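You operate a simulated robot arm through the tools that you are given. There is no shell and no other tool. Be economical: measure what you need, move in short steps, check, and stop when the job is done.

Carry out the task below with a simulated two-armed robot. There is one attempt and no reset: what you move stays moved.

Task
On the drawer end of the steel bench, fold the cloth in half.

It is judged by the outcome, as a careful person would: the job done as asked, and still so three seconds after it is handed in. It fails if anything else is knocked over, pushed out of place, dropped, spilled or broken. Flat cloth is picked up by pressing the open fingertips on it (5 to 10 N) and closing them slowly along it; thin cloth reads only 2 to 8 mm in the jaws.

Robot
Two 7-joint arms with two-finger parallel grippers on one trunk, on a base that drives. Base frame: it is fixed to the floor where the robot stands at the start and does not move with it; the origin is under the middle of the robot, x ahead of it, y to its left, z up. Lengths are in cm, angles in rad, forces in N, time in s.
The left shoulder is at the start at [7, 13.4, 110.1], the right one opposite. Places, roughly: drawer end of the steel bench [50, 20, 80]. Payload 1.57 kg a hand.
Tool frame (each hand has its own): the origin (TCP) lies between the finger pads and is the grasp point; the fingertips stand 3 cm ahead of it; z points along the fingers, y is the line along which they close. Largest opening 8 cm; finger width 1.7, thickness 1.2; the body of the gripper, 4 by 8.2 cm, starts 8 cm behind the TCP.
Orientation is that of the tool frame in the base frame, as a unit quaternion [x, y, z, w]. With the fingers straight down and closing along the base's y, the tool's x points along the base's -x, its y along +y and its z along -z.

Tools
- The arms move only by the tool move_arm. It takes "left_moves", "right_moves" or both (then of equal length, played together; a hand with none holds still); each is a list of rows, each a list of 2 entries, a list of its own where there are three numbers: the shift along the base's x, y, z in cm, then the turn, a rotation vector about the base's x, y, z in rad. In form: [[[dx, dy, dz], [ax, ay, az]], ...]. A call has 1 to 20 rows; each row is the pose to reach, as a shift and turn from the pose commanded when the call began. "left_grip" and "right_grip" are, for a hand that has rows, the closure, from 0 (fully open) to 1 (shut), set as the call begins (left out, the last holds). Each row takes 0.2 s and may step no farther than 5 cm and 0.15 rad from the row before; otherwise, or with a gripper value out of range, the whole call is refused. Where a pose cannot be reached the arm comes as near as it can. A force on the tool above 40 N (or 10 N above the force at the start of the call, whichever is more), or a blocked arm, ends the call early, and 0.2 s more pass. Each finger travels about 15.3 cm/s and halts on what it meets, pressing with about 41 N; the grip force reading is that of the motor and also rises with nothing between the fingers. The clock runs only during rows and for 0.2 s after the last one: add rows that repeat a pose to give the fingers time. The reply holds the time, the measured pose of the TCP, the force on the tool along the base axes, the opening and the grip force, in the units named above and with some noise, with the torque about the TCP (base axes, N m) and any sound that the robot's microphone picked up.
- Cameras (640 x 400 px; columns grow to the right, rows downward): "scene" is now at [12.41, 2.86, 131.35]; the picture's right is [0.37, -0.93, 0.00], its down [-0.67, -0.27, -0.69] and it looks along [0.64, 0.26, -0.72] (base axes); focal length 261 px, centre (320, 200). "left" rides on the left gripper at [7.2, 0.7, -12.2] in its tool frame; the picture's right is [-0.09, 1.00, 0.00], its down [-0.84, -0.08, -0.54] and it looks along [-0.54, -0.05, 0.84] (tool axes); focal length 238 px, centre (320, 200). "right" rides on the right gripper at [7.2, -0.6, -12.2] in its tool frame; the picture's right is [0.09, 1.00, 0.00], its down [-0.84, 0.08, -0.54] and it looks along [-0.54, 0.05, 0.84] (tool axes); focal length 238 px, centre (320, 200). There is no depth. A picture from a camera that has moved, and an enlarged one, comes with that camera's place and axes in the base frame and with its lens.
- capture(camera): a new picture of that camera. The clock stands still meanwhile.
- lift_body(by): slides the trunk up (or, below 0, down) by that many cm; the arms and the scene camera ride with it, the base frame stays. It gives what a move gives, with no picture.
- steer(legs): drives the robot by 1 to 6 legs, each [ahead, left, turn to the left] in cm, cm and rad, along the robot's own axes; the way and the turn of a leg run together, so that a leg with both is an arc; at most 150 cm and 3.142 rad a leg. The arms and the cameras ride along, it lands a little off, and it stops where it bumps. It gives what a move gives.
- pan_tilt(pan, tilt): turns the head with the scene camera to pan (to the left, within 1.501 rad either way) and tilt (down, from -0.506 to 1.204), counted from straight ahead of the robot. It gives what a move gives.
- enlarge(camera, box): a new picture of the part [left, top, right, bottom] of that camera's present view, enlarged. The clock stands still meanwhile.
- finish_job(): hands the job in; it is judged then, once.

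Go step by step. Nothing tells you exact positions but the pictures and the camera data: compare them with the known pose of the tool, close in by small moves and look again before you grip or let go. The budget is 120 turns and 100 pictures, counting those below and the enlarged ones. Unless the task says otherwise, let go and move clear before handing in, and close with one line.

The tools are called after "Request:" by a JSON object that holds its "name" and its "arguments". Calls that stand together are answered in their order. move_arm: Moves the arms, as the interface text tells. Its arguments: {"type":"object","properties":{"left_moves":{"type":"array","items":{"type":"array"}},"left_grip":{"type":"number"},"right_moves":{"type":"array","items":{"type":"array"}},"right_grip":{"type":"number"}},"required":[]} The other tools are called the same way: lift_body (by) slides the trunk up or down; steer (legs) drives the base; pan_tilt (pan, tilt) turns the head that bears the scene camera; capture (camera) takes a picture; enlarge (camera, box) takes an enlarged picture of a part of a camera's view; finish_job () hands the job in.

At the start:

```text
time: 0.0
left_ee_pos: [40.18, 26.41, 102.23]
left_tool_rot: [-0.001, 1.0, 0.0, 0.001]
left_ft_force: [0.4, 0.3, -0.3]
left_torque: [0.0, -0.02, 0.02]
left_width: 8.0
left_gripper_force: 0.1
right_ee_pos: [43.4, -11.8, 97.24]
right_tool_rot: [0.0, 1.0, 0.001, 0.001]
right_ft_force: [0.5, 0.6, 0.0]
right_torque: [-0.01, 0.0, -0.02]
right_width: 8.0
right_gripper_force: 0.0
trunk travel left (down, up): [-67.5, 26.5]
robot x, y, heading: [0.14, 0.08, 0.003]
head pan, tilt: [0.382, 0.803]
```

scene: 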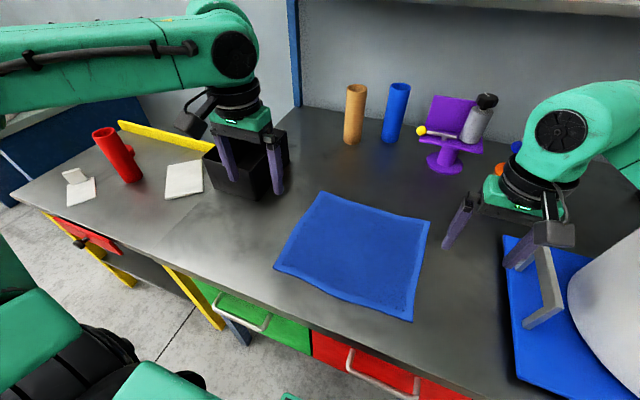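
right: 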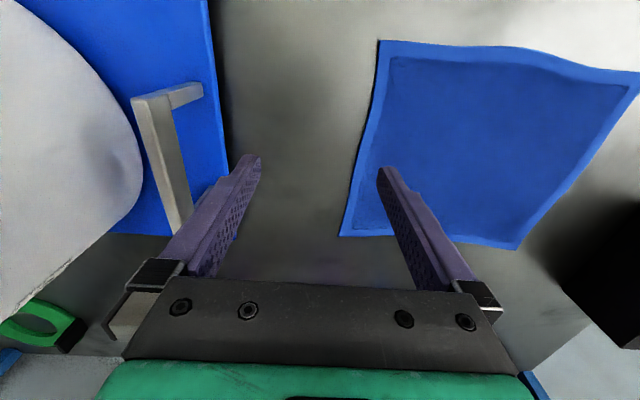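
left: 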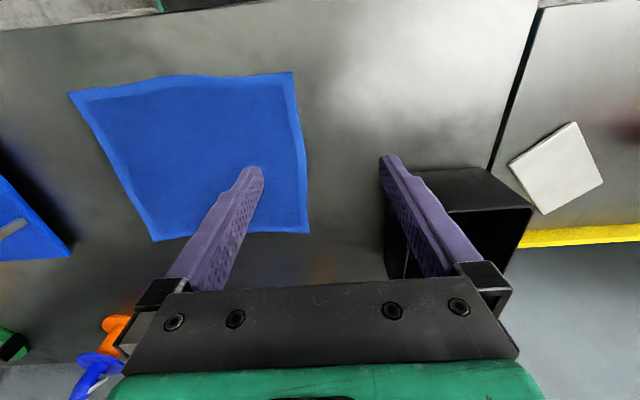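

The cloth lies at about x 37–66, y −8 to 24. I'll fold its far edge toward the robot with both hands, so first I'll move each hand above its far corner with the fingers tilted forward for reach.

Request:
{"name": "move_arm", "arguments": {"left_moves": [[[4, -1, -2], [0, -0.08, 0]], [[8, -2, -4], [0, -0.16, 0]], [[12, -3, -6], [0, -0.24, 0]], [[16, -4, -8], [0, -0.32, 0]], [[20, -5.5, -10], [0, -0.4, 0]], [[23, -6.4, -12], [0, -0.45, 0]], [[23, -6.4, -12], [0, -0.45, 0]]], "right_moves": [[[4, 1, -1], [0, -0.08, 0]], [[8, 2, -2], [0, -0.16, 0]], [[12, 3, -3], [0, -0.24, 0]], [[16, 4, -4], [0, -0.32, 0]], [[18, 5.5, -5], [0, -0.4, 0]], [[20, 6.8, -7], [0, -0.45, 0]], [[20, 6.8, -7], [0, -0.45, 0]]], "left_grip": 0.4, "right_grip": 0.4}}

Request:
{"name": "capture", "arguments": {"camera": "scene"}}

Request:
{"name": "capture", "arguments": {"camera": "left"}}

Request:
{"name": "capture", "arguments": {"camera": "right"}}

```text
time: 1.6
left_ee_pos: [63.24, 20.1, 90.19]
left_tool_rot: [-0.001, 0.974, 0.001, 0.225]
left_ft_force: [-0.5, -0.1, -1.2]
left_torque: [0.01, -0.03, 0.01]
left_width: 4.83
left_gripper_force: 0.0
right_ee_pos: [63.47, -5.03, 90.5]
right_tool_rot: [0.0, 0.974, 0.0, 0.225]
right_ft_force: [0.6, -0.6, 0.7]
right_torque: [0.02, -0.03, 0.07]
right_width: 4.8
right_gripper_force: 0.0
trunk travel left (down, up): [-67.5, 26.5]
robot x, y, heading: [0.19, -0.02, -0.001]
head pan, tilt: [0.382, 0.803]
```

```text
96 pictures are left
camera scene: at [12.29, 2.79, 131.36], right [0.37, -0.93, 0.0], down [-0.67, -0.27, -0.7], along [0.65, 0.26, -0.72], focal length 261 px, centre (320, 200)
```

scene: 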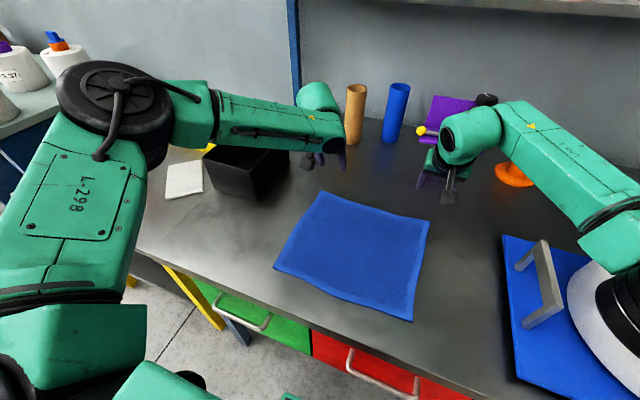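

```text
95 pictures are left
camera left: at [51.38, 20.8, 98.1], right [0.08, 1.0, 0.04], down [0.51, -0.08, 0.85], along [0.85, -0.05, -0.52], focal length 238 px, centre (320, 200)
```

left: 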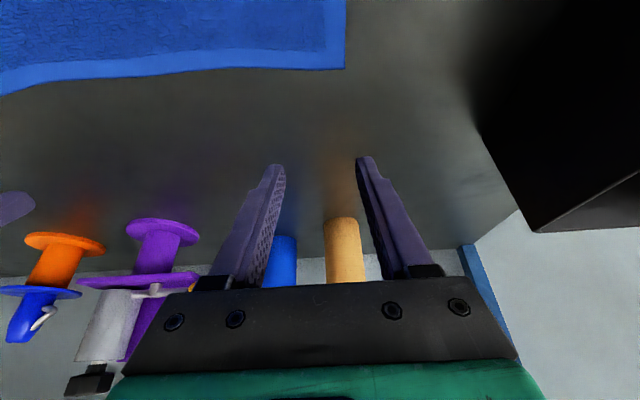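

```text
94 pictures are left
camera right: at [51.68, -5.76, 98.24], right [-0.08, 1.0, -0.04], down [0.52, 0.08, 0.85], along [0.85, 0.05, -0.52], focal length 238 px, centre (320, 200)
```

right: 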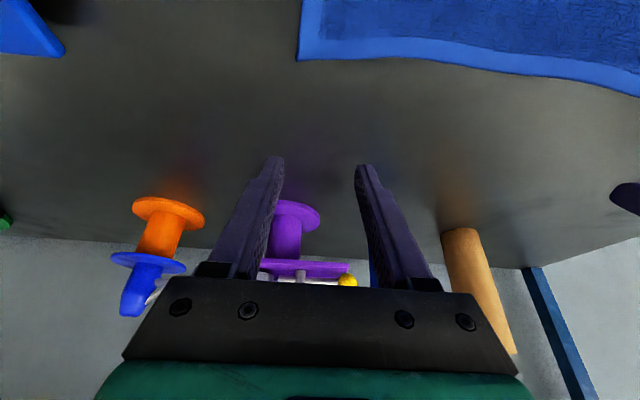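

Both hands are above the corners, which sit at about (64.6, 23.1) and (64.0, −7.8). I'll shift slightly inward and descend until the tips are about 1 cm above the cloth.

Request:
{"name": "move_arm", "arguments": {"left_moves": [[[-1, -0.8, -4], [0, 0, 0]], [[-1, -0.8, -8], [0, 0, 0]], [[-1, -0.8, -11], [0, 0, 0]], [[-1, -0.8, -11], [0, 0, 0]]], "right_moves": [[[-1.8, 0.7, -4], [0, 0, 0]], [[-1.8, 0.7, -8], [0, 0, 0]], [[-1.8, 0.7, -11.3], [0, 0, 0]], [[-1.8, 0.7, -11.3], [0, 0, 0]]]}}

Request:
{"name": "capture", "arguments": {"camera": "left"}}

Request:
{"name": "capture", "arguments": {"camera": "right"}}

```text
time: 2.2
left_ee_pos: [60.18, 20.23, 83.8]
left_tool_rot: [0.0, 0.975, -0.001, 0.224]
left_ft_force: [0.8, 0.0, -1.1]
left_torque: [-0.02, 0.03, -0.02]
left_width: 4.83
left_gripper_force: 0.0
left hand out of reach, approached as far as the arm can: row 1, 2, 3
right_ee_pos: [61.66, -4.13, 83.01]
right_tool_rot: [0.003, 0.974, 0.001, 0.226]
right_ft_force: [-11.8, -1.9, 13.4]
right_torque: [-0.42, 0.31, -0.28]
right_width: 4.8
right_gripper_force: 0.5
trunk travel left (down, up): [-67.5, 26.5]
robot x, y, heading: [0.28, 0.22, 0.003]
head pan, tilt: [0.382, 0.803]
stopped in row 3 (right hand): the force on the tool passed its limit (the readings are from after the stop); the commanded pose is now the measured one
```

```text
93 pictures are left
camera left: at [48.28, 20.91, 91.58], right [0.08, 1.0, 0.04], down [0.52, -0.08, 0.85], along [0.85, -0.05, -0.52], focal length 238 px, centre (320, 200)
```

left: 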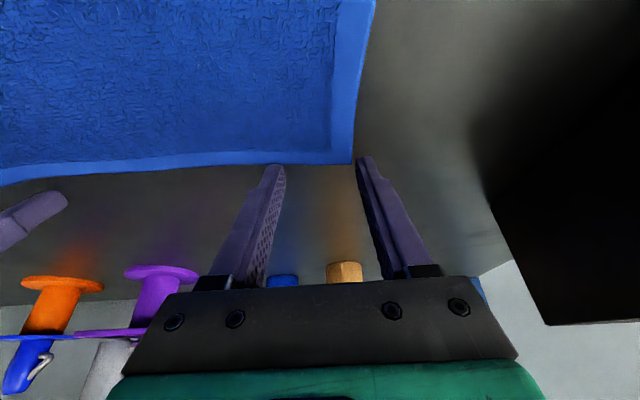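

```text
92 pictures are left
camera right: at [49.87, -4.88, 90.88], right [-0.08, 1.0, -0.04], down [0.51, 0.07, 0.85], along [0.85, 0.05, -0.52], focal length 238 px, centre (320, 200)
```

right: 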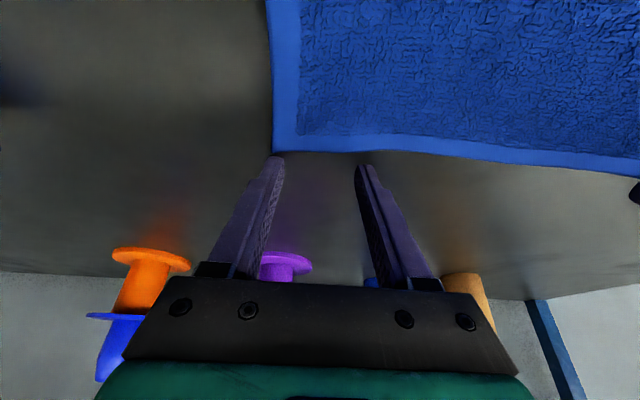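

The left hand is at the limit of its reach, and the right arm touched something well above the cloth. I'll look before moving further.

Request:
{"name": "capture", "arguments": {"camera": "scene"}}

Request:
{"name": "pan_tilt", "arguments": {"pan": -0.5, "tilt": 0.8}}

Request:
{"name": "capture", "arguments": {"camera": "scene"}}

```text
91 pictures are left
camera scene: at [12.15, 2.85, 131.37], right [0.37, -0.93, 0.0], down [-0.67, -0.27, -0.7], along [0.65, 0.26, -0.72], focal length 261 px, centre (320, 200)
```

scene: 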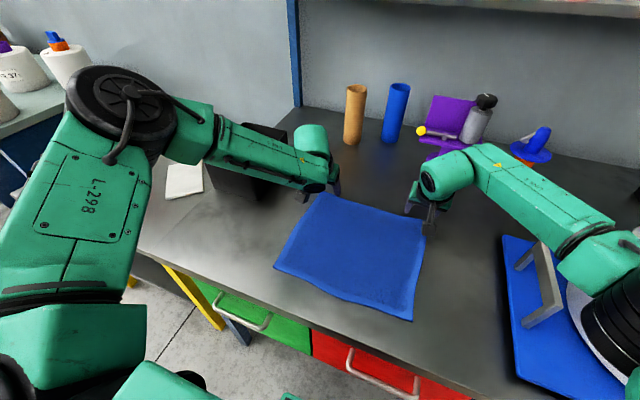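

```text
time: 3.4
left_ee_pos: [60.17, 20.29, 83.67]
left_tool_rot: [-0.002, 0.974, 0.0, 0.225]
left_ft_force: [0.7, 0.2, -0.3]
left_torque: [-0.03, 0.01, 0.05]
left_width: 4.77
left_gripper_force: 0.1
right_ee_pos: [61.9, -4.23, 83.12]
right_tool_rot: [0.003, 0.974, 0.0, 0.226]
right_ft_force: [3.3, 0.4, 12.6]
right_torque: [-0.27, -0.23, 0.09]
right_width: 4.76
right_gripper_force: 0.1
trunk travel left (down, up): [-67.5, 26.5]
robot x, y, heading: [-0.09, -0.26, -0.001]
head pan, tilt: [-0.499, 0.799]
```

```text
90 pictures are left
camera scene: at [11.86, -3.98, 131.4], right [-0.48, -0.88, 0.0], down [-0.63, 0.34, -0.7], along [0.61, -0.33, -0.72], focal length 261 px, centre (320, 200)
```

scene: 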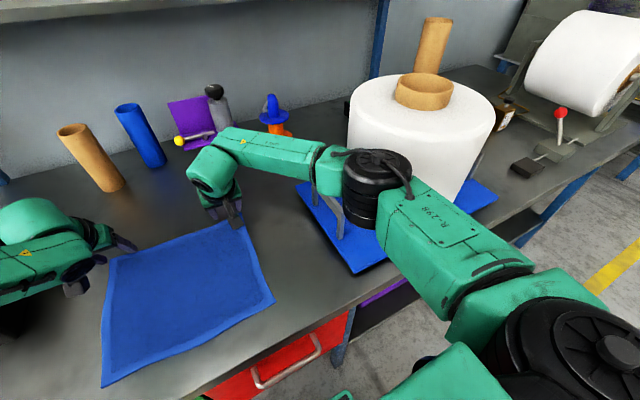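

The right elbow is touching the paper roll. I'll back both hands up, then raise the trunk so the elbows ride higher and the arms straighten.

Request:
{"name": "move_arm", "arguments": {"left_moves": [[[0.5, 0, 3], [0, 0, 0]], [[1, 0, 6], [0, 0, 0]], [[1, 0, 6], [0, 0, 0]]], "right_moves": [[[0, 0, 3], [0, 0, 0]], [[0, 0, 7], [0, 0, 0]], [[0, 0, 7], [0, 0, 0]]]}}

Request:
{"name": "lift_body", "arguments": {"by": 15}}

Request:
{"name": "pan_tilt", "arguments": {"pan": 0.0, "tilt": 0.8}}

Request:
{"name": "capture", "arguments": {"camera": "scene"}}

```text
time: 4.2
left_ee_pos: [61.36, 20.16, 89.44]
left_tool_rot: [-0.001, 0.975, 0.0, 0.222]
left_ft_force: [1.3, 0.9, 0.2]
left_torque: [-0.02, 0.0, 0.0]
left_width: 4.81
left_gripper_force: 0.1
right_ee_pos: [61.74, -4.26, 89.75]
right_tool_rot: [0.003, 0.975, 0.0, 0.224]
right_ft_force: [0.0, -0.6, -1.3]
right_torque: [0.04, 0.01, 0.0]
right_width: 4.81
right_gripper_force: 0.1
trunk travel left (down, up): [-67.5, 26.5]
robot x, y, heading: [-0.16, 0.22, 0.0]
head pan, tilt: [-0.499, 0.799]
```

```text
time: 6.0
left_ee_pos: [61.26, 20.29, 104.45]
left_tool_rot: [-0.001, 0.975, 0.0, 0.223]
left_ft_force: [0.7, 0.8, 0.3]
left_torque: [0.0, -0.01, 0.01]
left_width: 4.83
left_gripper_force: 0.0
right_ee_pos: [61.68, -4.27, 104.8]
right_tool_rot: [0.003, 0.975, 0.0, 0.224]
right_ft_force: [-0.4, 0.0, -0.6]
right_torque: [-0.04, -0.02, 0.04]
right_width: 4.8
right_gripper_force: 0.0
trunk travel left (down, up): [-82.5, 11.5]
robot x, y, heading: [0.02, -0.26, 0.006]
head pan, tilt: [-0.499, 0.799]
```

```text
time: 6.9
left_ee_pos: [61.14, 20.18, 104.57]
left_tool_rot: [-0.001, 0.975, 0.001, 0.223]
left_ft_force: [0.1, -0.2, 0.4]
left_torque: [-0.04, -0.02, -0.02]
left_width: 4.8
left_gripper_force: 0.1
right_ee_pos: [61.74, -4.13, 104.86]
right_tool_rot: [0.003, 0.975, 0.001, 0.224]
right_ft_force: [-0.6, 0.0, 0.6]
right_torque: [0.0, 0.01, -0.01]
right_width: 4.8
right_gripper_force: 0.0
trunk travel left (down, up): [-82.5, 11.5]
robot x, y, heading: [-0.13, -0.07, 0.0]
head pan, tilt: [0.0, 0.799]
```

```text
89 pictures are left
camera scene: at [13.02, -0.17, 146.37], right [0.0, -1.0, 0.0], down [-0.72, 0.0, -0.7], along [0.7, 0.0, -0.72], focal length 261 px, centre (320, 200)
```

scene: 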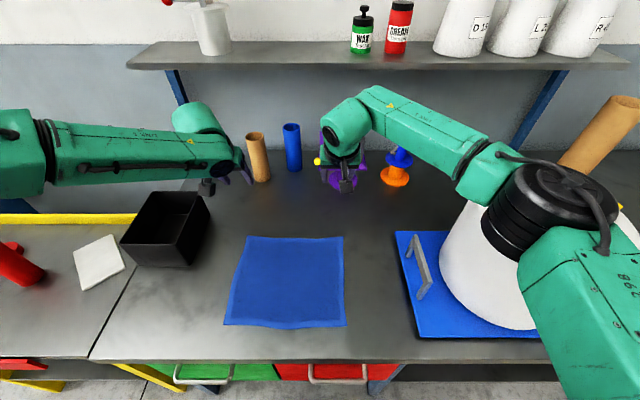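

The trunk is up and nothing looks displaced. I'll descend partway and check force and reach.

Request:
{"name": "move_arm", "arguments": {"left_moves": [[[0.3, -0.3, -5], [0, 0, 0]], [[0.6, -0.6, -10], [0, 0, 0]], [[1, -0.9, -15], [0, 0, 0]], [[1, -0.9, -20], [0, 0, 0]], [[1, -0.9, -20], [0, 0, 0]]], "right_moves": [[[0, 0, -5], [0, 0, 0]], [[0, 0, -10], [0, 0, 0]], [[0, 0, -15], [0, 0, 0]], [[0, 0, -20], [0, 0, 0]], [[0, 0, -20], [0, 0, 0]]]}}

Request:
{"name": "capture", "arguments": {"camera": "scene"}}

```text
refused: row 1 steps farther than a row can; nothing moved
```

```text
88 pictures are left
camera scene: at [13.02, -0.17, 146.37], right [0.0, -1.0, 0.0], down [-0.72, 0.0, -0.7], along [0.7, 0.0, -0.72], focal length 261 px, centre (320, 200)
```

scene: 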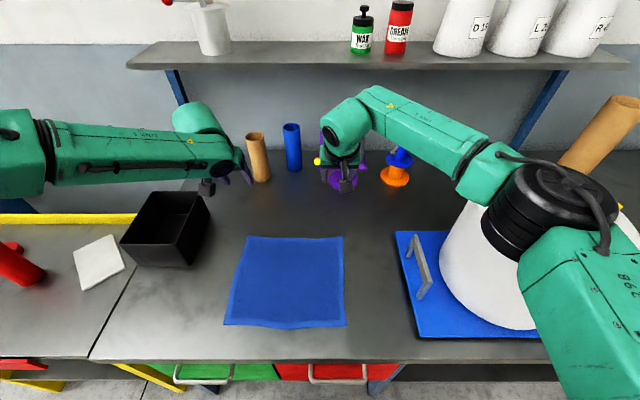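

That call was refused because the first step was too long. I'll repeat the descent with shorter steps.

Request:
{"name": "move_arm", "arguments": {"left_moves": [[[0.3, -0.3, -4], [0, 0, 0]], [[0.6, -0.6, -8], [0, 0, 0]], [[1, -0.9, -12], [0, 0, 0]], [[1, -0.9, -16], [0, 0, 0]], [[1, -0.9, -20], [0, 0, 0]], [[1, -0.9, -20], [0, 0, 0]]], "right_moves": [[[0, 0, -4], [0, 0, 0]], [[0, 0, -8], [0, 0, 0]], [[0, 0, -12], [0, 0, 0]], [[0, 0, -16], [0, 0, 0]], [[0, 0, -20], [0, 0, 0]], [[0, 0, -20], [0, 0, 0]]]}}

Request:
{"name": "capture", "arguments": {"camera": "scene"}}

```text
time: 8.3
left_ee_pos: [55.81, 22.71, 91.8]
left_tool_rot: [-0.001, 0.975, 0.0, 0.222]
left_ft_force: [0.8, 0.4, -1.2]
left_torque: [0.02, 0.02, -0.04]
left_width: 4.8
left_gripper_force: 0.0
left hand out of reach, approached as far as the arm can: row 2, 3, 4, 5, 6
right_ee_pos: [61.7, -4.09, 84.75]
right_tool_rot: [0.002, 0.974, 0.001, 0.225]
right_ft_force: [0.8, -0.5, 0.1]
right_torque: [-0.01, -0.02, 0.01]
right_width: 4.78
right_gripper_force: 0.1
trunk travel left (down, up): [-82.5, 11.5]
robot x, y, heading: [-0.24, -0.18, -0.003]
head pan, tilt: [0.0, 0.799]
```

```text
87 pictures are left
camera scene: at [12.98, -0.2, 146.38], right [0.0, -1.0, 0.0], down [-0.72, 0.0, -0.7], along [0.7, 0.0, -0.72], focal length 261 px, centre (320, 200)
```

scene: 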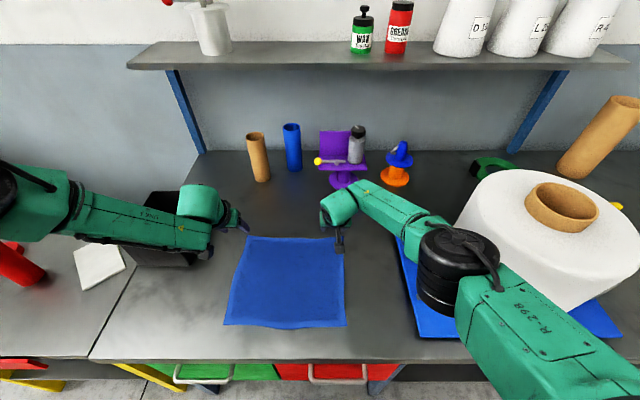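

The right arm now reaches, but the left hand still runs out of reach. I'll check how much room there is to drive closer to the bench.

Request:
{"name": "pan_tilt", "arguments": {"pan": 0.0, "tilt": 1.2}}

Request:
{"name": "capture", "arguments": {"camera": "scene"}}

```text
time: 9.2
left_ee_pos: [55.81, 22.8, 91.91]
left_tool_rot: [0.0, 0.975, 0.0, 0.224]
left_ft_force: [-0.5, 0.2, -0.3]
left_torque: [-0.01, 0.01, 0.03]
left_width: 4.79
left_gripper_force: 0.0
right_ee_pos: [61.61, -4.03, 84.64]
right_tool_rot: [0.002, 0.974, -0.001, 0.225]
right_ft_force: [0.7, 1.1, 0.3]
right_torque: [0.01, 0.0, 0.03]
right_width: 4.81
right_gripper_force: 0.0
trunk travel left (down, up): [-82.5, 11.5]
robot x, y, heading: [0.06, 0.01, 0.004]
head pan, tilt: [0.0, 1.201]
```

```text
86 pictures are left
camera scene: at [10.56, -0.14, 143.6], right [0.0, -1.0, 0.0], down [-0.93, 0.0, -0.36], along [0.36, 0.0, -0.93], focal length 261 px, centre (320, 200)
```

scene: 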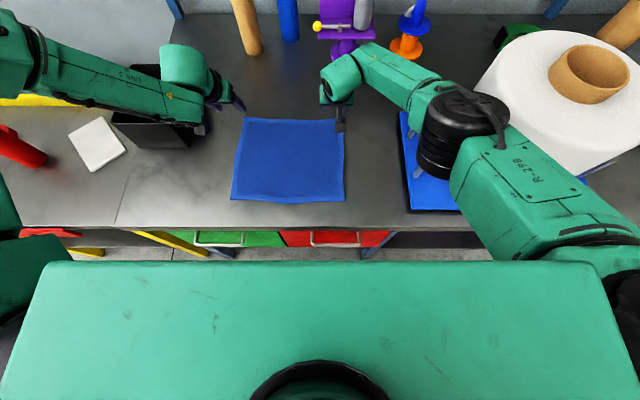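

I can't see the base's front edge, so I won't drive forward yet. Shifting the robot about 8 cm left centres it on the cloth and moves the right elbow away from the roll, so I'll raise the hands first and then slide left.

Request:
{"name": "move_arm", "arguments": {"left_moves": [[[0, -1, 4], [0, 0, 0]], [[0, -2, 8], [0, 0, 0]], [[0, -3, 12], [0, 0, 0]], [[0, -3, 15], [0, 0, 0]]], "right_moves": [[[-1, 0, 4], [0, 0, 0]], [[-3, 0, 8], [0, 0, 0]], [[-5, 0, 12], [0, 0, 0]], [[-6, 0, 16], [0, 0, 0]]]}}

Request:
{"name": "steer", "arguments": {"legs": [[0, 8, 0]]}}

Request:
{"name": "pan_tilt", "arguments": {"pan": 0.0, "tilt": 0.8}}

Request:
{"name": "capture", "arguments": {"camera": "scene"}}

```text
time: 10.2
left_ee_pos: [55.85, 19.53, 106.72]
left_tool_rot: [-0.001, 0.975, 0.0, 0.223]
left_ft_force: [0.4, -0.3, 0.5]
left_torque: [0.01, 0.01, 0.01]
left_width: 4.82
left_gripper_force: 0.1
right_ee_pos: [55.63, -4.39, 101.0]
right_tool_rot: [0.002, 0.975, 0.001, 0.224]
right_ft_force: [-0.4, 0.2, 0.1]
right_torque: [0.01, -0.01, 0.02]
right_width: 4.84
right_gripper_force: 0.1
trunk travel left (down, up): [-82.5, 11.5]
robot x, y, heading: [0.27, 0.33, -0.002]
head pan, tilt: [0.0, 1.201]
```

```text
time: 11.2
left_ee_pos: [55.97, 27.09, 106.64]
left_tool_rot: [0.0, 0.975, 0.002, 0.223]
left_ft_force: [-0.7, -1.0, -0.3]
left_torque: [0.05, -0.02, 0.01]
left_width: 4.81
left_gripper_force: 0.1
right_ee_pos: [55.8, 3.19, 100.79]
right_tool_rot: [0.002, 0.975, 0.002, 0.224]
right_ft_force: [-0.1, -0.6, 0.6]
right_torque: [0.05, 0.0, 0.05]
right_width: 4.8
right_gripper_force: 0.1
trunk travel left (down, up): [-82.5, 11.5]
robot x, y, heading: [0.22, 7.98, 0.001]
head pan, tilt: [0.0, 1.201]
```

```text
time: 12.1
left_ee_pos: [56.02, 27.6, 106.46]
left_tool_rot: [0.0, 0.975, -0.001, 0.224]
left_ft_force: [0.3, 0.5, -0.5]
left_torque: [-0.03, 0.01, 0.01]
left_width: 4.8
left_gripper_force: 0.0
right_ee_pos: [55.86, 3.65, 100.85]
right_tool_rot: [0.003, 0.974, 0.0, 0.225]
right_ft_force: [0.8, 0.8, 0.1]
right_torque: [-0.03, -0.02, 0.01]
right_width: 4.79
right_gripper_force: 0.0
trunk travel left (down, up): [-82.5, 11.5]
robot x, y, heading: [-0.08, 7.55, -0.002]
head pan, tilt: [0.0, 0.799]
```

```text
85 pictures are left
camera scene: at [13.02, 7.9, 146.37], right [0.0, -1.0, 0.0], down [-0.72, 0.0, -0.7], along [0.7, 0.0, -0.72], focal length 261 px, centre (320, 200)
```

scene: 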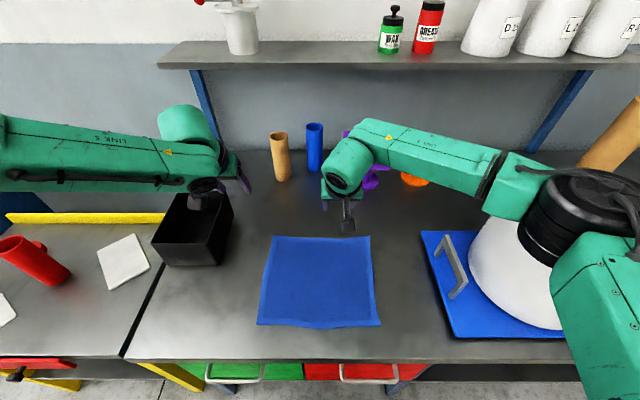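

The robot is now centred on the cloth, with the base at y≈7.9. I'll bring both hands over the far corners again, stopping at about z=85.

Request:
{"name": "move_arm", "arguments": {"left_moves": [[[1, -2.5, -3], [0, 0, 0]], [[2, -5, -6], [0, 0, 0]], [[4, -8.3, -8], [0, 0, 0]], [[6, -8.3, -12], [0, 0, 0]], [[6, -8.3, -16], [0, 0, 0]], [[6, -8.3, -20], [0, 0, 0]], [[6, -8.3, -22], [0, 0, 0]], [[6, -8.3, -22], [0, 0, 0]]], "right_moves": [[[1, -2.5, -2], [0, 0, 0]], [[2, -5, -4], [0, 0, 0]], [[4, -8, -6], [0, 0, 0]], [[6, -8, -8], [0, 0, 0]], [[6, -8, -11], [0, 0, 0]], [[6, -8, -14], [0, 0, 0]], [[6, -8, -16], [0, 0, 0]], [[6, -8, -16], [0, 0, 0]]]}}

Request:
{"name": "capture", "arguments": {"camera": "scene"}}

```text
time: 13.9
left_ee_pos: [54.51, 25.18, 93.97]
left_tool_rot: [-0.001, 0.975, -0.001, 0.223]
left_ft_force: [0.7, -0.3, 1.1]
left_torque: [0.0, -0.02, 0.02]
left_width: 4.79
left_gripper_force: 0.1
left hand out of reach, approached as far as the arm can: row 3, 4, 5, 6, 7, 8
right_ee_pos: [61.72, -4.58, 84.79]
right_tool_rot: [0.003, 0.974, 0.0, 0.225]
right_ft_force: [-0.2, 0.4, 0.9]
right_torque: [0.02, 0.01, 0.02]
right_width: 4.82
right_gripper_force: 0.1
trunk travel left (down, up): [-82.5, 11.5]
robot x, y, heading: [0.01, 7.7, -0.0]
head pan, tilt: [0.0, 0.799]
```

```text
84 pictures are left
camera scene: at [13.02, 7.74, 146.37], right [0.0, -1.0, 0.0], down [-0.72, 0.0, -0.7], along [0.7, 0.0, -0.72], focal length 261 px, centre (320, 200)
```

scene: 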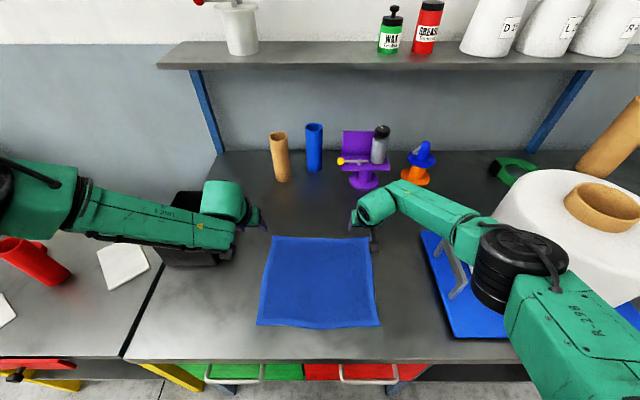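

The right arm reaches, but the left is probably stopped by a joint limit at this tilt. I'll raise the left hand, set it back to vertical, and test the descent.

Request:
{"name": "move_arm", "arguments": {"left_moves": [[[0, -1, 3], [0, 0.15, 0]], [[1, -2, 6], [0, 0.3, 0]], [[3, -4, 6], [0, 0.45, 0]], [[5, -6, 3], [0, 0.45, 0]], [[7, -6, 0], [0, 0.45, 0]], [[8, -6, -4], [0, 0.45, 0]], [[8, -6, -8], [0, 0.45, 0]], [[8, -6, -8], [0, 0.45, 0]]]}}

Request:
{"name": "capture", "arguments": {"camera": "scene"}}

```text
time: 15.7
left_ee_pos: [50.04, 26.61, 96.21]
left_tool_rot: [0.0, 1.0, 0.0, -0.001]
left_ft_force: [0.6, -0.2, 0.0]
left_torque: [-0.02, 0.02, -0.04]
left_width: 4.78
left_gripper_force: 0.1
left hand out of reach, approached as far as the arm can: row 2, 3, 4, 5, 6, 7, 8
right_ee_pos: [61.79, -4.43, 84.86]
right_tool_rot: [0.003, 0.975, 0.001, 0.224]
right_ft_force: [0.0, -0.4, -0.1]
right_torque: [0.0, 0.03, 0.04]
right_width: 4.81
right_gripper_force: 0.1
trunk travel left (down, up): [-82.5, 11.5]
robot x, y, heading: [-0.29, 8.11, -0.0]
head pan, tilt: [0.0, 0.799]
```

```text
83 pictures are left
camera scene: at [13.03, 7.74, 146.37], right [0.0, -1.0, 0.0], down [-0.72, 0.0, -0.7], along [0.7, 0.0, -0.72], focal length 261 px, centre (320, 200)
```

scene: 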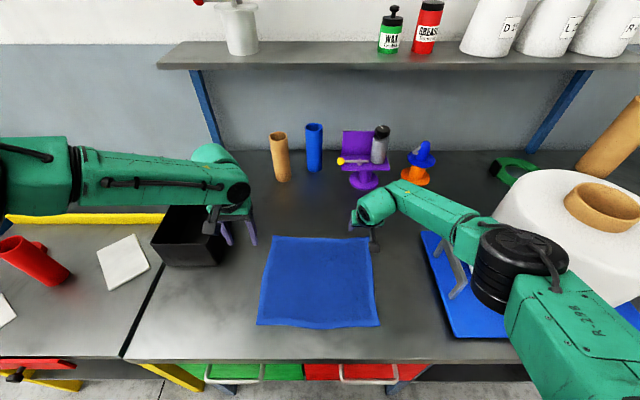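

Vertical is worse for the left arm, and it did better with the trunk lower. I'll pull both hands up and back, return the trunk to its starting height, and approach again, since the roll now has 8 cm more clearance.

Request:
{"name": "move_arm", "arguments": {"left_moves": [[[-3, -1, 3], [0, 0, 0]], [[-6, -2, 5], [0, 0, 0]], [[-9, -3, 6], [0, 0, 0]], [[-9, -3, 6], [0, 0, 0]], [[-9, -3, 6], [0, 0, 0]]], "right_moves": [[[-1, 0, 4], [0, 0, 0]], [[-2, 0, 8], [0, 0, 0]], [[-4, 0, 12], [0, 0, 0]], [[-6, 0, 16], [0, 0, 0]], [[-6, 0, 18], [0, 0, 0]]]}}

Request:
{"name": "lift_body", "arguments": {"by": -12}}

Request:
{"name": "move_arm", "arguments": {"left_moves": [[[2, -1, -2], [0, -0.1, 0]], [[4, -2, -4], [0, -0.2, 0]], [[7, -2.5, -5], [0, -0.3, 0]], [[10, -3, -6], [0, -0.4, 0]], [[14, -4, -6], [0, -0.5, 0]], [[18, -4.5, -6], [0, -0.5, 0]], [[21, -4.5, -6], [0, -0.5, 0]], [[21, -4.5, -6], [0, -0.5, 0]]]}}

Request:
{"name": "capture", "arguments": {"camera": "scene"}}

```text
time: 16.9
left_ee_pos: [40.92, 24.15, 101.82]
left_tool_rot: [-0.001, 1.0, 0.001, 0.0]
left_ft_force: [-0.3, -0.7, 0.1]
left_torque: [0.0, 0.02, 0.02]
left_width: 4.81
left_gripper_force: 0.0
right_ee_pos: [55.8, -4.41, 102.99]
right_tool_rot: [0.002, 0.975, -0.001, 0.224]
right_ft_force: [0.0, -0.8, -0.8]
right_torque: [0.01, -0.01, -0.01]
right_width: 4.8
right_gripper_force: 0.0
trunk travel left (down, up): [-82.5, 11.5]
robot x, y, heading: [0.03, 7.99, 0.006]
head pan, tilt: [0.0, 0.799]
```

```text
time: 18.4
left_ee_pos: [40.87, 24.08, 89.87]
left_tool_rot: [0.0, 1.0, 0.0, 0.0]
left_ft_force: [-0.4, -0.7, 0.0]
left_torque: [-0.02, -0.02, 0.01]
left_width: 4.82
left_gripper_force: 0.0
right_ee_pos: [55.88, -4.45, 91.07]
right_tool_rot: [0.003, 0.974, 0.001, 0.225]
right_ft_force: [0.3, 0.8, 0.3]
right_torque: [0.02, 0.01, 0.0]
right_width: 4.78
right_gripper_force: 0.0
trunk travel left (down, up): [-70.5, 23.5]
robot x, y, heading: [0.12, 7.63, 0.004]
head pan, tilt: [0.0, 0.799]
```

```text
time: 20.2
left_ee_pos: [57.57, 22.8, 87.2]
left_tool_rot: [0.0, 0.969, -0.001, 0.248]
left_ft_force: [-0.4, 0.7, -0.4]
left_torque: [-0.02, 0.02, 0.02]
left_width: 4.8
left_gripper_force: 0.0
left hand out of reach, approached as far as the arm can: row 5, 6, 7, 8
right_ee_pos: [55.85, -4.5, 91.03]
right_tool_rot: [0.002, 0.974, 0.0, 0.225]
right_ft_force: [-0.5, -0.7, 0.4]
right_torque: [0.01, 0.01, -0.01]
right_width: 4.81
right_gripper_force: 0.0
trunk travel left (down, up): [-70.5, 23.5]
robot x, y, heading: [-0.0, 7.98, -0.002]
head pan, tilt: [0.0, 0.799]
```

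```text
82 pictures are left
camera scene: at [13.0, 7.75, 134.37], right [0.0, -1.0, 0.0], down [-0.72, 0.0, -0.7], along [0.7, 0.0, -0.72], focal length 261 px, centre (320, 200)
```

scene: 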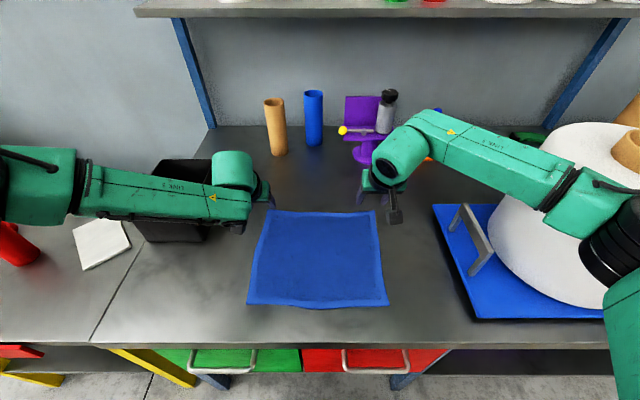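

The left arm stops well short of what the right arm manages, so it is probably in an awkward elbow posture. I'll pull the left hand in close and inboard, then extend forward again.

Request:
{"name": "move_arm", "arguments": {"left_moves": [[[-4, -2, 2], [0, 0.1, 0]], [[-8, -4, 4], [0, 0.2, 0]], [[-12, -6, 5], [0, 0.3, 0]], [[-16, -8, 5], [0, 0.4, 0]], [[-20, -10, 5], [0, 0.5, 0]], [[-24, -12, 5], [0, 0.5, 0]], [[-26, -14, 5], [0, 0.5, 0]], [[-26, -14, 5], [0, 0.5, 0]]]}}

Request:
{"name": "capture", "arguments": {"camera": "scene"}}

Request:
{"name": "move_arm", "arguments": {"left_moves": [[[4, 1, -2], [0, -0.1, 0]], [[8, 2, -4], [0, -0.2, 0]], [[12, 3, -4], [0, -0.3, 0]], [[16, 4, -4], [0, -0.4, 0]], [[20, 6, -4], [0, -0.45, 0]], [[24, 8, -4], [0, -0.45, 0]], [[28, 10, -4], [0, -0.45, 0]], [[30, 10.5, -5], [0, -0.45, 0]], [[30, 10.5, -5], [0, -0.45, 0]]]}}

Request:
{"name": "capture", "arguments": {"camera": "scene"}}

```text
time: 22.0
left_ee_pos: [31.16, 10.76, 92.22]
left_tool_rot: [0.0, 1.0, -0.001, 0.0]
left_ft_force: [0.2, -1.0, -0.5]
left_torque: [-0.04, 0.02, 0.01]
left_width: 4.79
left_gripper_force: 0.0
left hand out of reach, approached as far as the arm can: row 7, 8
right_ee_pos: [55.95, -4.36, 90.93]
right_tool_rot: [0.002, 0.975, 0.0, 0.224]
right_ft_force: [0.2, 0.5, -0.1]
right_torque: [0.02, 0.03, -0.01]
right_width: 4.81
right_gripper_force: 0.0
trunk travel left (down, up): [-70.5, 23.5]
robot x, y, heading: [0.11, 8.06, 0.006]
head pan, tilt: [0.0, 0.799]
```

```text
81 pictures are left
camera scene: at [13.07, 7.75, 134.37], right [0.0, -1.0, 0.0], down [-0.72, 0.0, -0.7], along [0.7, 0.0, -0.72], focal length 261 px, centre (320, 200)
```

scene: 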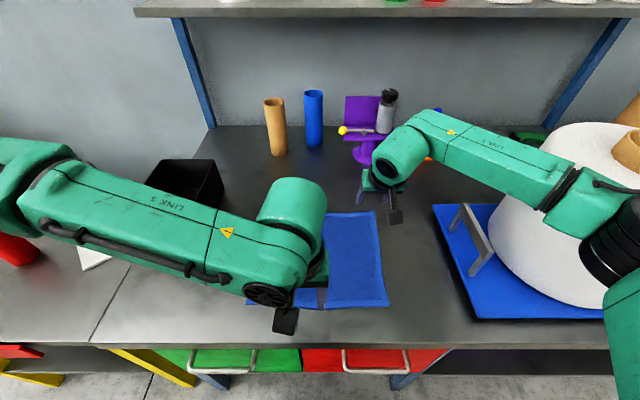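

```text
time: 24.0
left_ee_pos: [58.74, 23.36, 88.99]
left_tool_rot: [-0.001, 0.975, 0.0, 0.223]
left_ft_force: [-0.1, 0.9, -0.4]
left_torque: [0.0, 0.01, 0.02]
left_width: 4.8
left_gripper_force: 0.1
left hand out of reach, approached as far as the arm can: row 6, 7, 8, 9
right_ee_pos: [55.89, -4.54, 91.04]
right_tool_rot: [0.003, 0.974, 0.0, 0.225]
right_ft_force: [0.2, -0.3, -0.2]
right_torque: [0.02, -0.03, -0.01]
right_width: 4.8
right_gripper_force: 0.1
trunk travel left (down, up): [-70.5, 23.5]
robot x, y, heading: [-0.36, 7.89, 0.002]
head pan, tilt: [0.0, 0.799]
```

```text
80 pictures are left
camera scene: at [13.02, 7.74, 134.37], right [0.0, -1.0, 0.0], down [-0.72, 0.0, -0.7], along [0.7, 0.0, -0.72], focal length 261 px, centre (320, 200)
```

scene: 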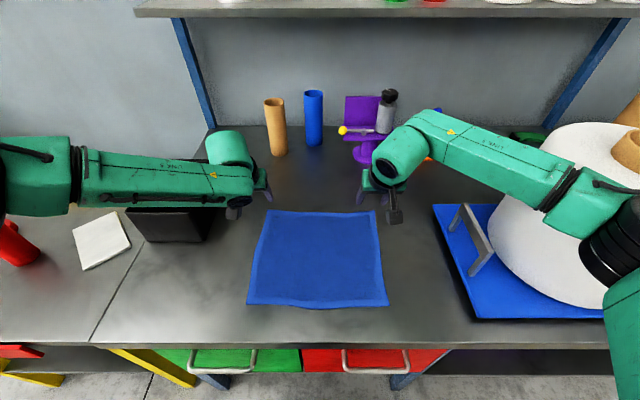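

The left hand still drifts outward at its limit. I'll test whether yawing the left tool frees it.

Request:
{"name": "move_arm", "arguments": {"left_moves": [[[-2, 0, 1], [0, 0, 0.15]], [[-2, -1, 1], [0, 0, 0.3]], [[0, -2, 0], [0, 0, 0.45]], [[3, -3, 0], [0, 0, 0.6]], [[4, -4, -2], [0, 0, 0.6]], [[4, -4, -2], [0, 0, 0.6]]]}}

Request:
{"name": "move_arm", "arguments": {"left_moves": [[[-1, 0, 1], [0, 0, -0.15]], [[-2, 0, 2], [0, 0, -0.3]], [[-2, 0, 2], [0, 0, -0.45]], [[-2, 0, 2], [0, 0, -0.6]], [[-2, 0, 2], [0, 0, -0.75]], [[-2, 0, 2], [0, 0, -0.9]], [[-1, -1, 1], [0, 0, -1.05]], [[0, -2, 0], [0, 0, -1.2]], [[3, -3, 0], [0, 0, -1.2]], [[4, -3, 0], [0, 0, -1.2]], [[4, -3, 0], [0, 0, -1.2]]]}}

```text
time: 25.4
left_ee_pos: [55.68, 25.71, 91.0]
left_tool_rot: [-0.289, 0.931, 0.065, 0.214]
left_ft_force: [0.3, -0.2, 1.1]
left_torque: [-0.02, 0.01, 0.0]
left_width: 4.78
left_gripper_force: 0.0
left hand out of reach, approached as far as the arm can: row 2, 3, 4, 5, 6
right_ee_pos: [55.89, -4.48, 90.91]
right_tool_rot: [0.002, 0.974, 0.0, 0.224]
right_ft_force: [0.7, 0.2, 0.4]
right_torque: [0.0, 0.02, 0.01]
right_width: 4.82
right_gripper_force: 0.0
trunk travel left (down, up): [-70.5, 23.5]
robot x, y, heading: [0.15, 8.18, -0.003]
head pan, tilt: [0.0, 0.799]
```

```text
time: 27.8
left_ee_pos: [59.38, 22.88, 90.75]
left_tool_rot: [0.287, 0.931, -0.066, 0.214]
left_ft_force: [0.2, 0.6, -0.3]
left_torque: [0.02, 0.01, 0.01]
left_width: 4.77
left_gripper_force: 0.1
right_ee_pos: [55.87, -4.46, 91.08]
right_tool_rot: [0.003, 0.974, 0.0, 0.225]
right_ft_force: [0.2, 0.8, 0.3]
right_torque: [-0.02, 0.0, -0.01]
right_width: 4.81
right_gripper_force: 0.0
trunk travel left (down, up): [-70.5, 23.5]
robot x, y, heading: [0.19, 7.97, 0.004]
head pan, tilt: [0.0, 0.799]
```

Yawing the left tool by −0.6 frees it. I'll go to the left pick position at about z=82 and see if it reaches.

Request:
{"name": "move_arm", "arguments": {"left_moves": [[[1, -0.8, -2], [0, 0, 0]], [[2, -1.7, -5], [0, 0, 0]], [[2, -1.7, -8], [0, 0, 0]], [[2, -1.7, -9], [0, 0, 0]], [[2, -1.7, -9], [0, 0, 0]]], "left_grip": 0.5}}

Request:
{"name": "capture", "arguments": {"camera": "left"}}

Request:
{"name": "capture", "arguments": {"camera": "scene"}}

```text
time: 29.0
left_ee_pos: [57.56, 23.27, 84.85]
left_tool_rot: [0.287, 0.931, -0.066, 0.214]
left_ft_force: [0.5, -0.5, 0.5]
left_torque: [0.02, -0.01, 0.03]
left_width: 3.99
left_gripper_force: 0.0
left hand out of reach, approached as far as the arm can: row 1, 2, 3, 4, 5
right_ee_pos: [55.9, -4.51, 91.02]
right_tool_rot: [0.002, 0.975, 0.001, 0.224]
right_ft_force: [-0.4, 0.3, 0.4]
right_torque: [-0.01, -0.01, 0.0]
right_width: 4.8
right_gripper_force: 0.0
trunk travel left (down, up): [-70.5, 23.5]
robot x, y, heading: [0.33, 7.95, 0.002]
head pan, tilt: [0.0, 0.799]
```

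```text
79 pictures are left
camera left: at [48.19, 30.45, 92.66], right [0.63, 0.78, 0.04], down [0.38, -0.36, 0.85], along [0.68, -0.52, -0.52], focal length 238 px, centre (320, 200)
```

left: 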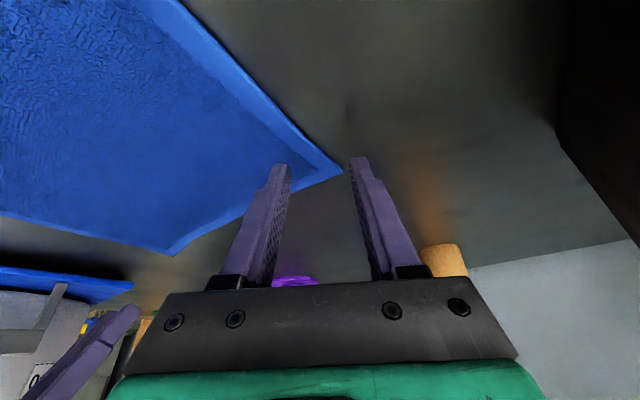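

```text
78 pictures are left
camera scene: at [13.01, 7.76, 134.37], right [0.0, -1.0, 0.0], down [-0.72, 0.0, -0.7], along [0.7, 0.0, -0.72], focal length 261 px, centre (320, 200)
```

scene: 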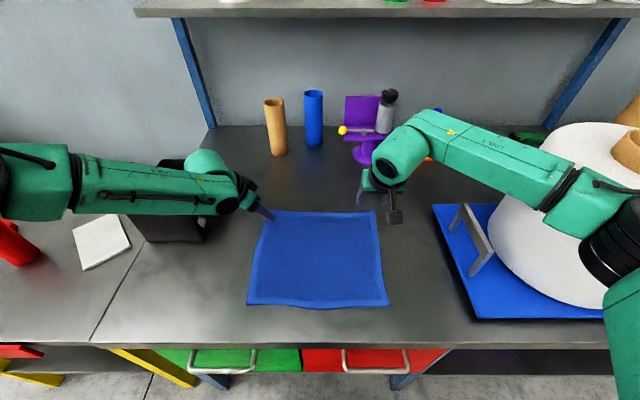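

The left hand is still about 5 cm short. I'll lift both hands and try driving forward a few centimetres, watching for contact.

Request:
{"name": "move_arm", "arguments": {"left_moves": [[[-1, 0, 3], [0, 0, 0]], [[-2, 0, 6], [0, 0, 0]], [[-2, 0, 6], [0, 0, 0]]]}}

Request:
{"name": "steer", "arguments": {"legs": [[2.5, 0, 0]]}}

```text
time: 29.8
left_ee_pos: [55.78, 23.33, 90.93]
left_tool_rot: [0.288, 0.931, -0.067, 0.213]
left_ft_force: [0.5, 0.6, 0.3]
left_torque: [-0.02, 0.01, 0.01]
left_width: 3.98
left_gripper_force: 0.1
right_ee_pos: [56.02, -4.45, 90.96]
right_tool_rot: [0.002, 0.975, 0.001, 0.224]
right_ft_force: [0.1, 0.4, 0.6]
right_torque: [0.0, -0.03, -0.01]
right_width: 4.8
right_gripper_force: 0.1
trunk travel left (down, up): [-70.5, 23.5]
robot x, y, heading: [0.3, 7.98, -0.003]
head pan, tilt: [0.0, 0.799]
```

```text
time: 30.6
left_ee_pos: [57.77, 23.33, 91.11]
left_tool_rot: [0.288, 0.931, -0.066, 0.215]
left_ft_force: [-0.1, 0.1, -0.1]
left_torque: [0.0, -0.02, 0.06]
left_width: 4.0
left_gripper_force: 0.0
right_ee_pos: [58.12, -4.5, 91.22]
right_tool_rot: [0.003, 0.974, 0.0, 0.227]
right_ft_force: [0.1, 0.2, 0.2]
right_torque: [0.03, -0.02, -0.03]
right_width: 4.79
right_gripper_force: 0.0
trunk travel left (down, up): [-70.5, 23.5]
robot x, y, heading: [2.54, 8.04, 0.003]
head pan, tilt: [0.0, 0.799]
```

That worked without a bump. I'll drive another 2.5 cm.

Request:
{"name": "steer", "arguments": {"legs": [[2.5, 0, 0]]}}

```text
time: 31.4
left_ee_pos: [60.23, 23.29, 91.1]
left_tool_rot: [0.288, 0.931, -0.065, 0.213]
left_ft_force: [-0.3, 0.3, 0.1]
left_torque: [0.01, -0.04, -0.01]
left_width: 4.0
left_gripper_force: 0.1
right_ee_pos: [60.52, -4.57, 91.24]
right_tool_rot: [0.002, 0.974, 0.0, 0.226]
right_ft_force: [-0.5, 0.4, -0.3]
right_torque: [0.01, 0.04, 0.02]
right_width: 4.8
right_gripper_force: 0.0
trunk travel left (down, up): [-70.5, 23.5]
robot x, y, heading: [4.72, 7.59, -0.005]
head pan, tilt: [0.0, 0.799]
```

The base is now 5 cm closer with no bump. I'll test the left hand's reach again.

Request:
{"name": "move_arm", "arguments": {"left_moves": [[[0.6, -1, -3], [0, 0, 0]], [[1.2, -2.1, -6], [0, 0, 0]], [[1.2, -2.1, -9], [0, 0, 0]], [[1.2, -2.1, -10.5], [0, 0, 0]], [[1.2, -2.1, -10.5], [0, 0, 0]]]}}

Request:
{"name": "capture", "arguments": {"camera": "left"}}

Request:
{"name": "capture", "arguments": {"camera": "scene"}}

```text
time: 32.7
left_ee_pos: [60.37, 22.16, 83.33]
left_tool_rot: [0.288, 0.928, -0.069, 0.227]
left_ft_force: [-3.0, -0.3, 20.8]
left_torque: [-0.54, 0.33, -0.08]
left_width: 4.2
left_gripper_force: 0.9
left hand out of reach, approached as far as the arm can: row 3, 4, 5
right_ee_pos: [60.64, -4.34, 91.1]
right_tool_rot: [0.003, 0.974, -0.001, 0.225]
right_ft_force: [-0.1, 0.5, 0.3]
right_torque: [-0.02, 0.02, -0.04]
right_width: 4.79
right_gripper_force: 0.0
trunk travel left (down, up): [-70.5, 23.5]
robot x, y, heading: [4.95, 7.81, -0.001]
head pan, tilt: [0.0, 0.799]
stopped in row 5 (left hand): the force on the tool passed its limit (the readings are from after the stop); the commanded pose is now the measured one
```

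```text
77 pictures are left
camera left: at [50.87, 29.36, 90.84], right [0.63, 0.78, 0.04], down [0.36, -0.34, 0.87], along [0.69, -0.53, -0.5], focal length 238 px, centre (320, 200)
```

left: 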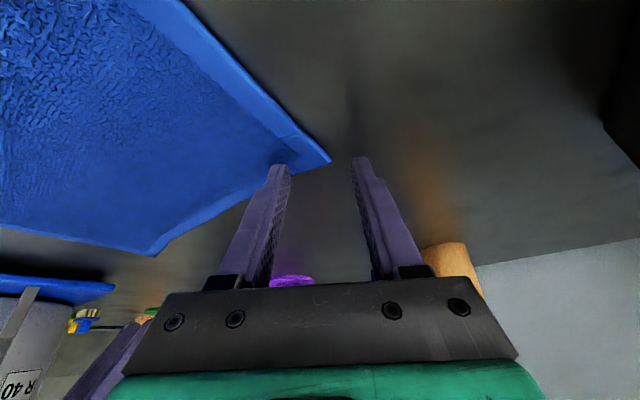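

```text
76 pictures are left
camera scene: at [17.7, 7.81, 134.39], right [0.0, -1.0, 0.0], down [-0.72, 0.0, -0.7], along [0.7, 0.0, -0.72], focal length 261 px, centre (320, 200)
```

scene: 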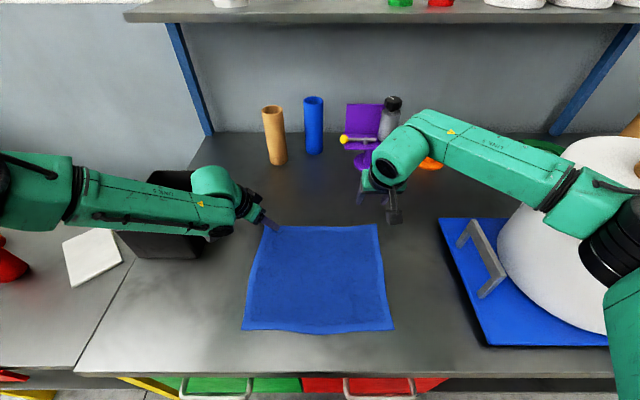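

The left wrist pressed on the black box's rim, so that approach is out. I'll lift off and change plan: fold the left edge over to the right edge, with the right arm on the far corner and the left arm on the near corner.

Request:
{"name": "move_arm", "arguments": {"left_moves": [[[0, 0, 4], [0, 0, 0]], [[-1, 0, 8], [0, 0, 0]], [[-5, 0, 10], [0, 0, 0]], [[-9, 0, 10], [0, 0, 0]], [[-13, -1, 10], [0, 0, 0]], [[-17, -2, 10], [0, 0, 0]]], "right_moves": [[[0, 0, 3], [0, 0, 0]], [[0, 0, 5], [0, 0, 0]], [[0, 0, 5], [0, 0, 0]], [[0, 0, 5], [0, 0, 0]], [[0, 0, 5], [0, 0, 0]], [[0, 0, 5], [0, 0, 0]]]}}

Request:
{"name": "lift_body", "arguments": {"by": 9}}

Request:
{"name": "capture", "arguments": {"camera": "scene"}}

```text
time: 34.1
left_ee_pos: [47.4, 20.86, 92.93]
left_tool_rot: [0.288, 0.93, -0.068, 0.22]
left_ft_force: [-0.3, 1.1, 0.1]
left_torque: [0.01, -0.01, 0.01]
left_width: 4.01
left_gripper_force: 0.1
left hand out of reach, approached as far as the arm can: row 6
right_ee_pos: [60.88, -4.54, 96.09]
right_tool_rot: [0.002, 0.975, 0.0, 0.224]
right_ft_force: [0.8, -0.2, -0.1]
right_torque: [-0.01, -0.02, 0.0]
right_width: 4.81
right_gripper_force: 0.0
trunk travel left (down, up): [-70.5, 23.5]
robot x, y, heading: [5.01, 7.8, 0.003]
head pan, tilt: [0.0, 0.799]
```

```text
time: 35.3
left_ee_pos: [47.4, 20.89, 101.94]
left_tool_rot: [0.288, 0.93, -0.067, 0.221]
left_ft_force: [-0.4, -0.1, -0.4]
left_torque: [-0.03, -0.02, 0.0]
left_width: 4.01
left_gripper_force: 0.0
right_ee_pos: [60.74, -4.51, 105.2]
right_tool_rot: [0.002, 0.975, 0.0, 0.224]
right_ft_force: [0.2, -0.2, 0.7]
right_torque: [0.03, 0.01, 0.03]
right_width: 4.8
right_gripper_force: 0.1
trunk travel left (down, up): [-79.5, 14.5]
robot x, y, heading: [4.92, 7.33, 0.0]
head pan, tilt: [0.0, 0.799]
```

```text
75 pictures are left
camera scene: at [17.94, 7.76, 143.37], right [0.0, -1.0, 0.0], down [-0.72, 0.0, -0.7], along [0.7, 0.0, -0.72], focal length 261 px, centre (320, 200)
```

scene: 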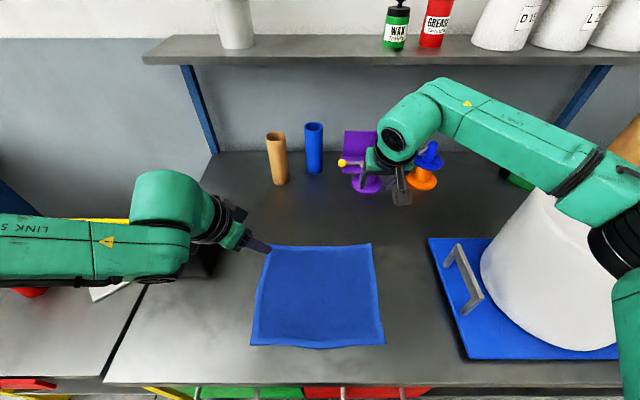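

The box and roll still look in place. I'll slide left another 5 cm, bring the left hand to vertical near the near-left corner, and yaw the right tool toward the far-left corner.

Request:
{"name": "steer", "arguments": {"legs": [[0, 5, 0]]}}

Request:
{"name": "move_arm", "arguments": {"left_moves": [[[-2, -1, 0], [0.064, 0.093, 0]], [[-4, -2, 0], [0.127, 0.186, 0]], [[-6, -3, 0], [0.19, 0.278, 0]], [[-8, -5, 0], [0.254, 0.371, 0]], [[-8, -5, 0], [0.254, 0.371, 0]], [[-8, -5, 0], [0.254, 0.371, 0]], [[-8, -5, 0], [0.254, 0.371, 0]]], "right_moves": [[[0, 2, 0], [0, 0, 0.14]], [[0, 5, 0], [0, 0, 0.28]], [[0, 8, 0], [0, 0, 0.42]], [[0, 11, 0], [0, 0, 0.56]], [[0, 14, 0], [0, 0, 0.7]], [[0, 17, 0], [0, 0, 0.84]], [[0, 18, 0], [0, 0, 0.98]]]}}

Request:
{"name": "capture", "arguments": {"camera": "scene"}}

```text
time: 36.3
left_ee_pos: [47.29, 25.34, 102.01]
left_tool_rot: [0.288, 0.93, -0.065, 0.22]
left_ft_force: [0.0, -0.9, -0.1]
left_torque: [0.02, -0.03, 0.01]
left_width: 4.0
left_gripper_force: 0.0
right_ee_pos: [60.85, -0.42, 104.98]
right_tool_rot: [0.003, 0.974, 0.003, 0.225]
right_ft_force: [0.1, -0.4, 0.4]
right_torque: [0.09, 0.01, 0.01]
right_width: 4.81
right_gripper_force: 0.1
trunk travel left (down, up): [-79.5, 14.5]
robot x, y, heading: [4.79, 12.84, -0.004]
head pan, tilt: [0.0, 0.799]
```

```text
time: 37.9
left_ee_pos: [39.33, 20.86, 101.9]
left_tool_rot: [0.296, 0.955, -0.002, 0.007]
left_ft_force: [0.6, -0.5, -0.1]
left_torque: [0.0, 0.01, 0.0]
left_width: 4.0
left_gripper_force: 0.0
right_ee_pos: [60.67, 13.26, 105.21]
right_tool_rot: [-0.31, 0.924, 0.072, 0.212]
right_ft_force: [0.3, -0.1, -0.9]
right_torque: [-0.01, -0.01, 0.03]
right_width: 4.81
right_gripper_force: 0.1
right hand out of reach, approached as far as the arm can: row 5, 6, 7
trunk travel left (down, up): [-79.5, 14.5]
robot x, y, heading: [5.09, 13.07, -0.0]
head pan, tilt: [0.0, 0.799]
```

```text
74 pictures are left
camera scene: at [17.96, 12.6, 143.37], right [0.0, -1.0, 0.0], down [-0.72, 0.0, -0.7], along [0.7, 0.0, -0.72], focal length 261 px, centre (320, 200)
```

scene: 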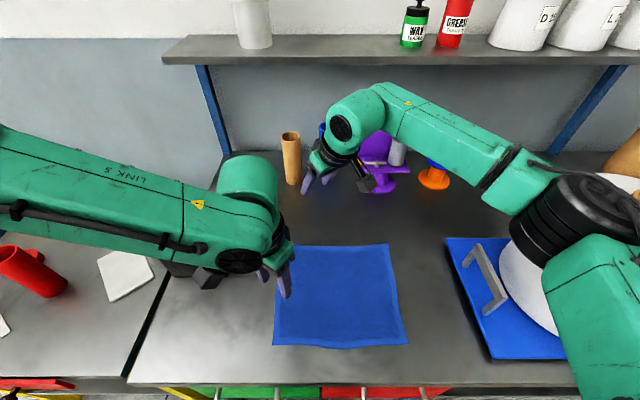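

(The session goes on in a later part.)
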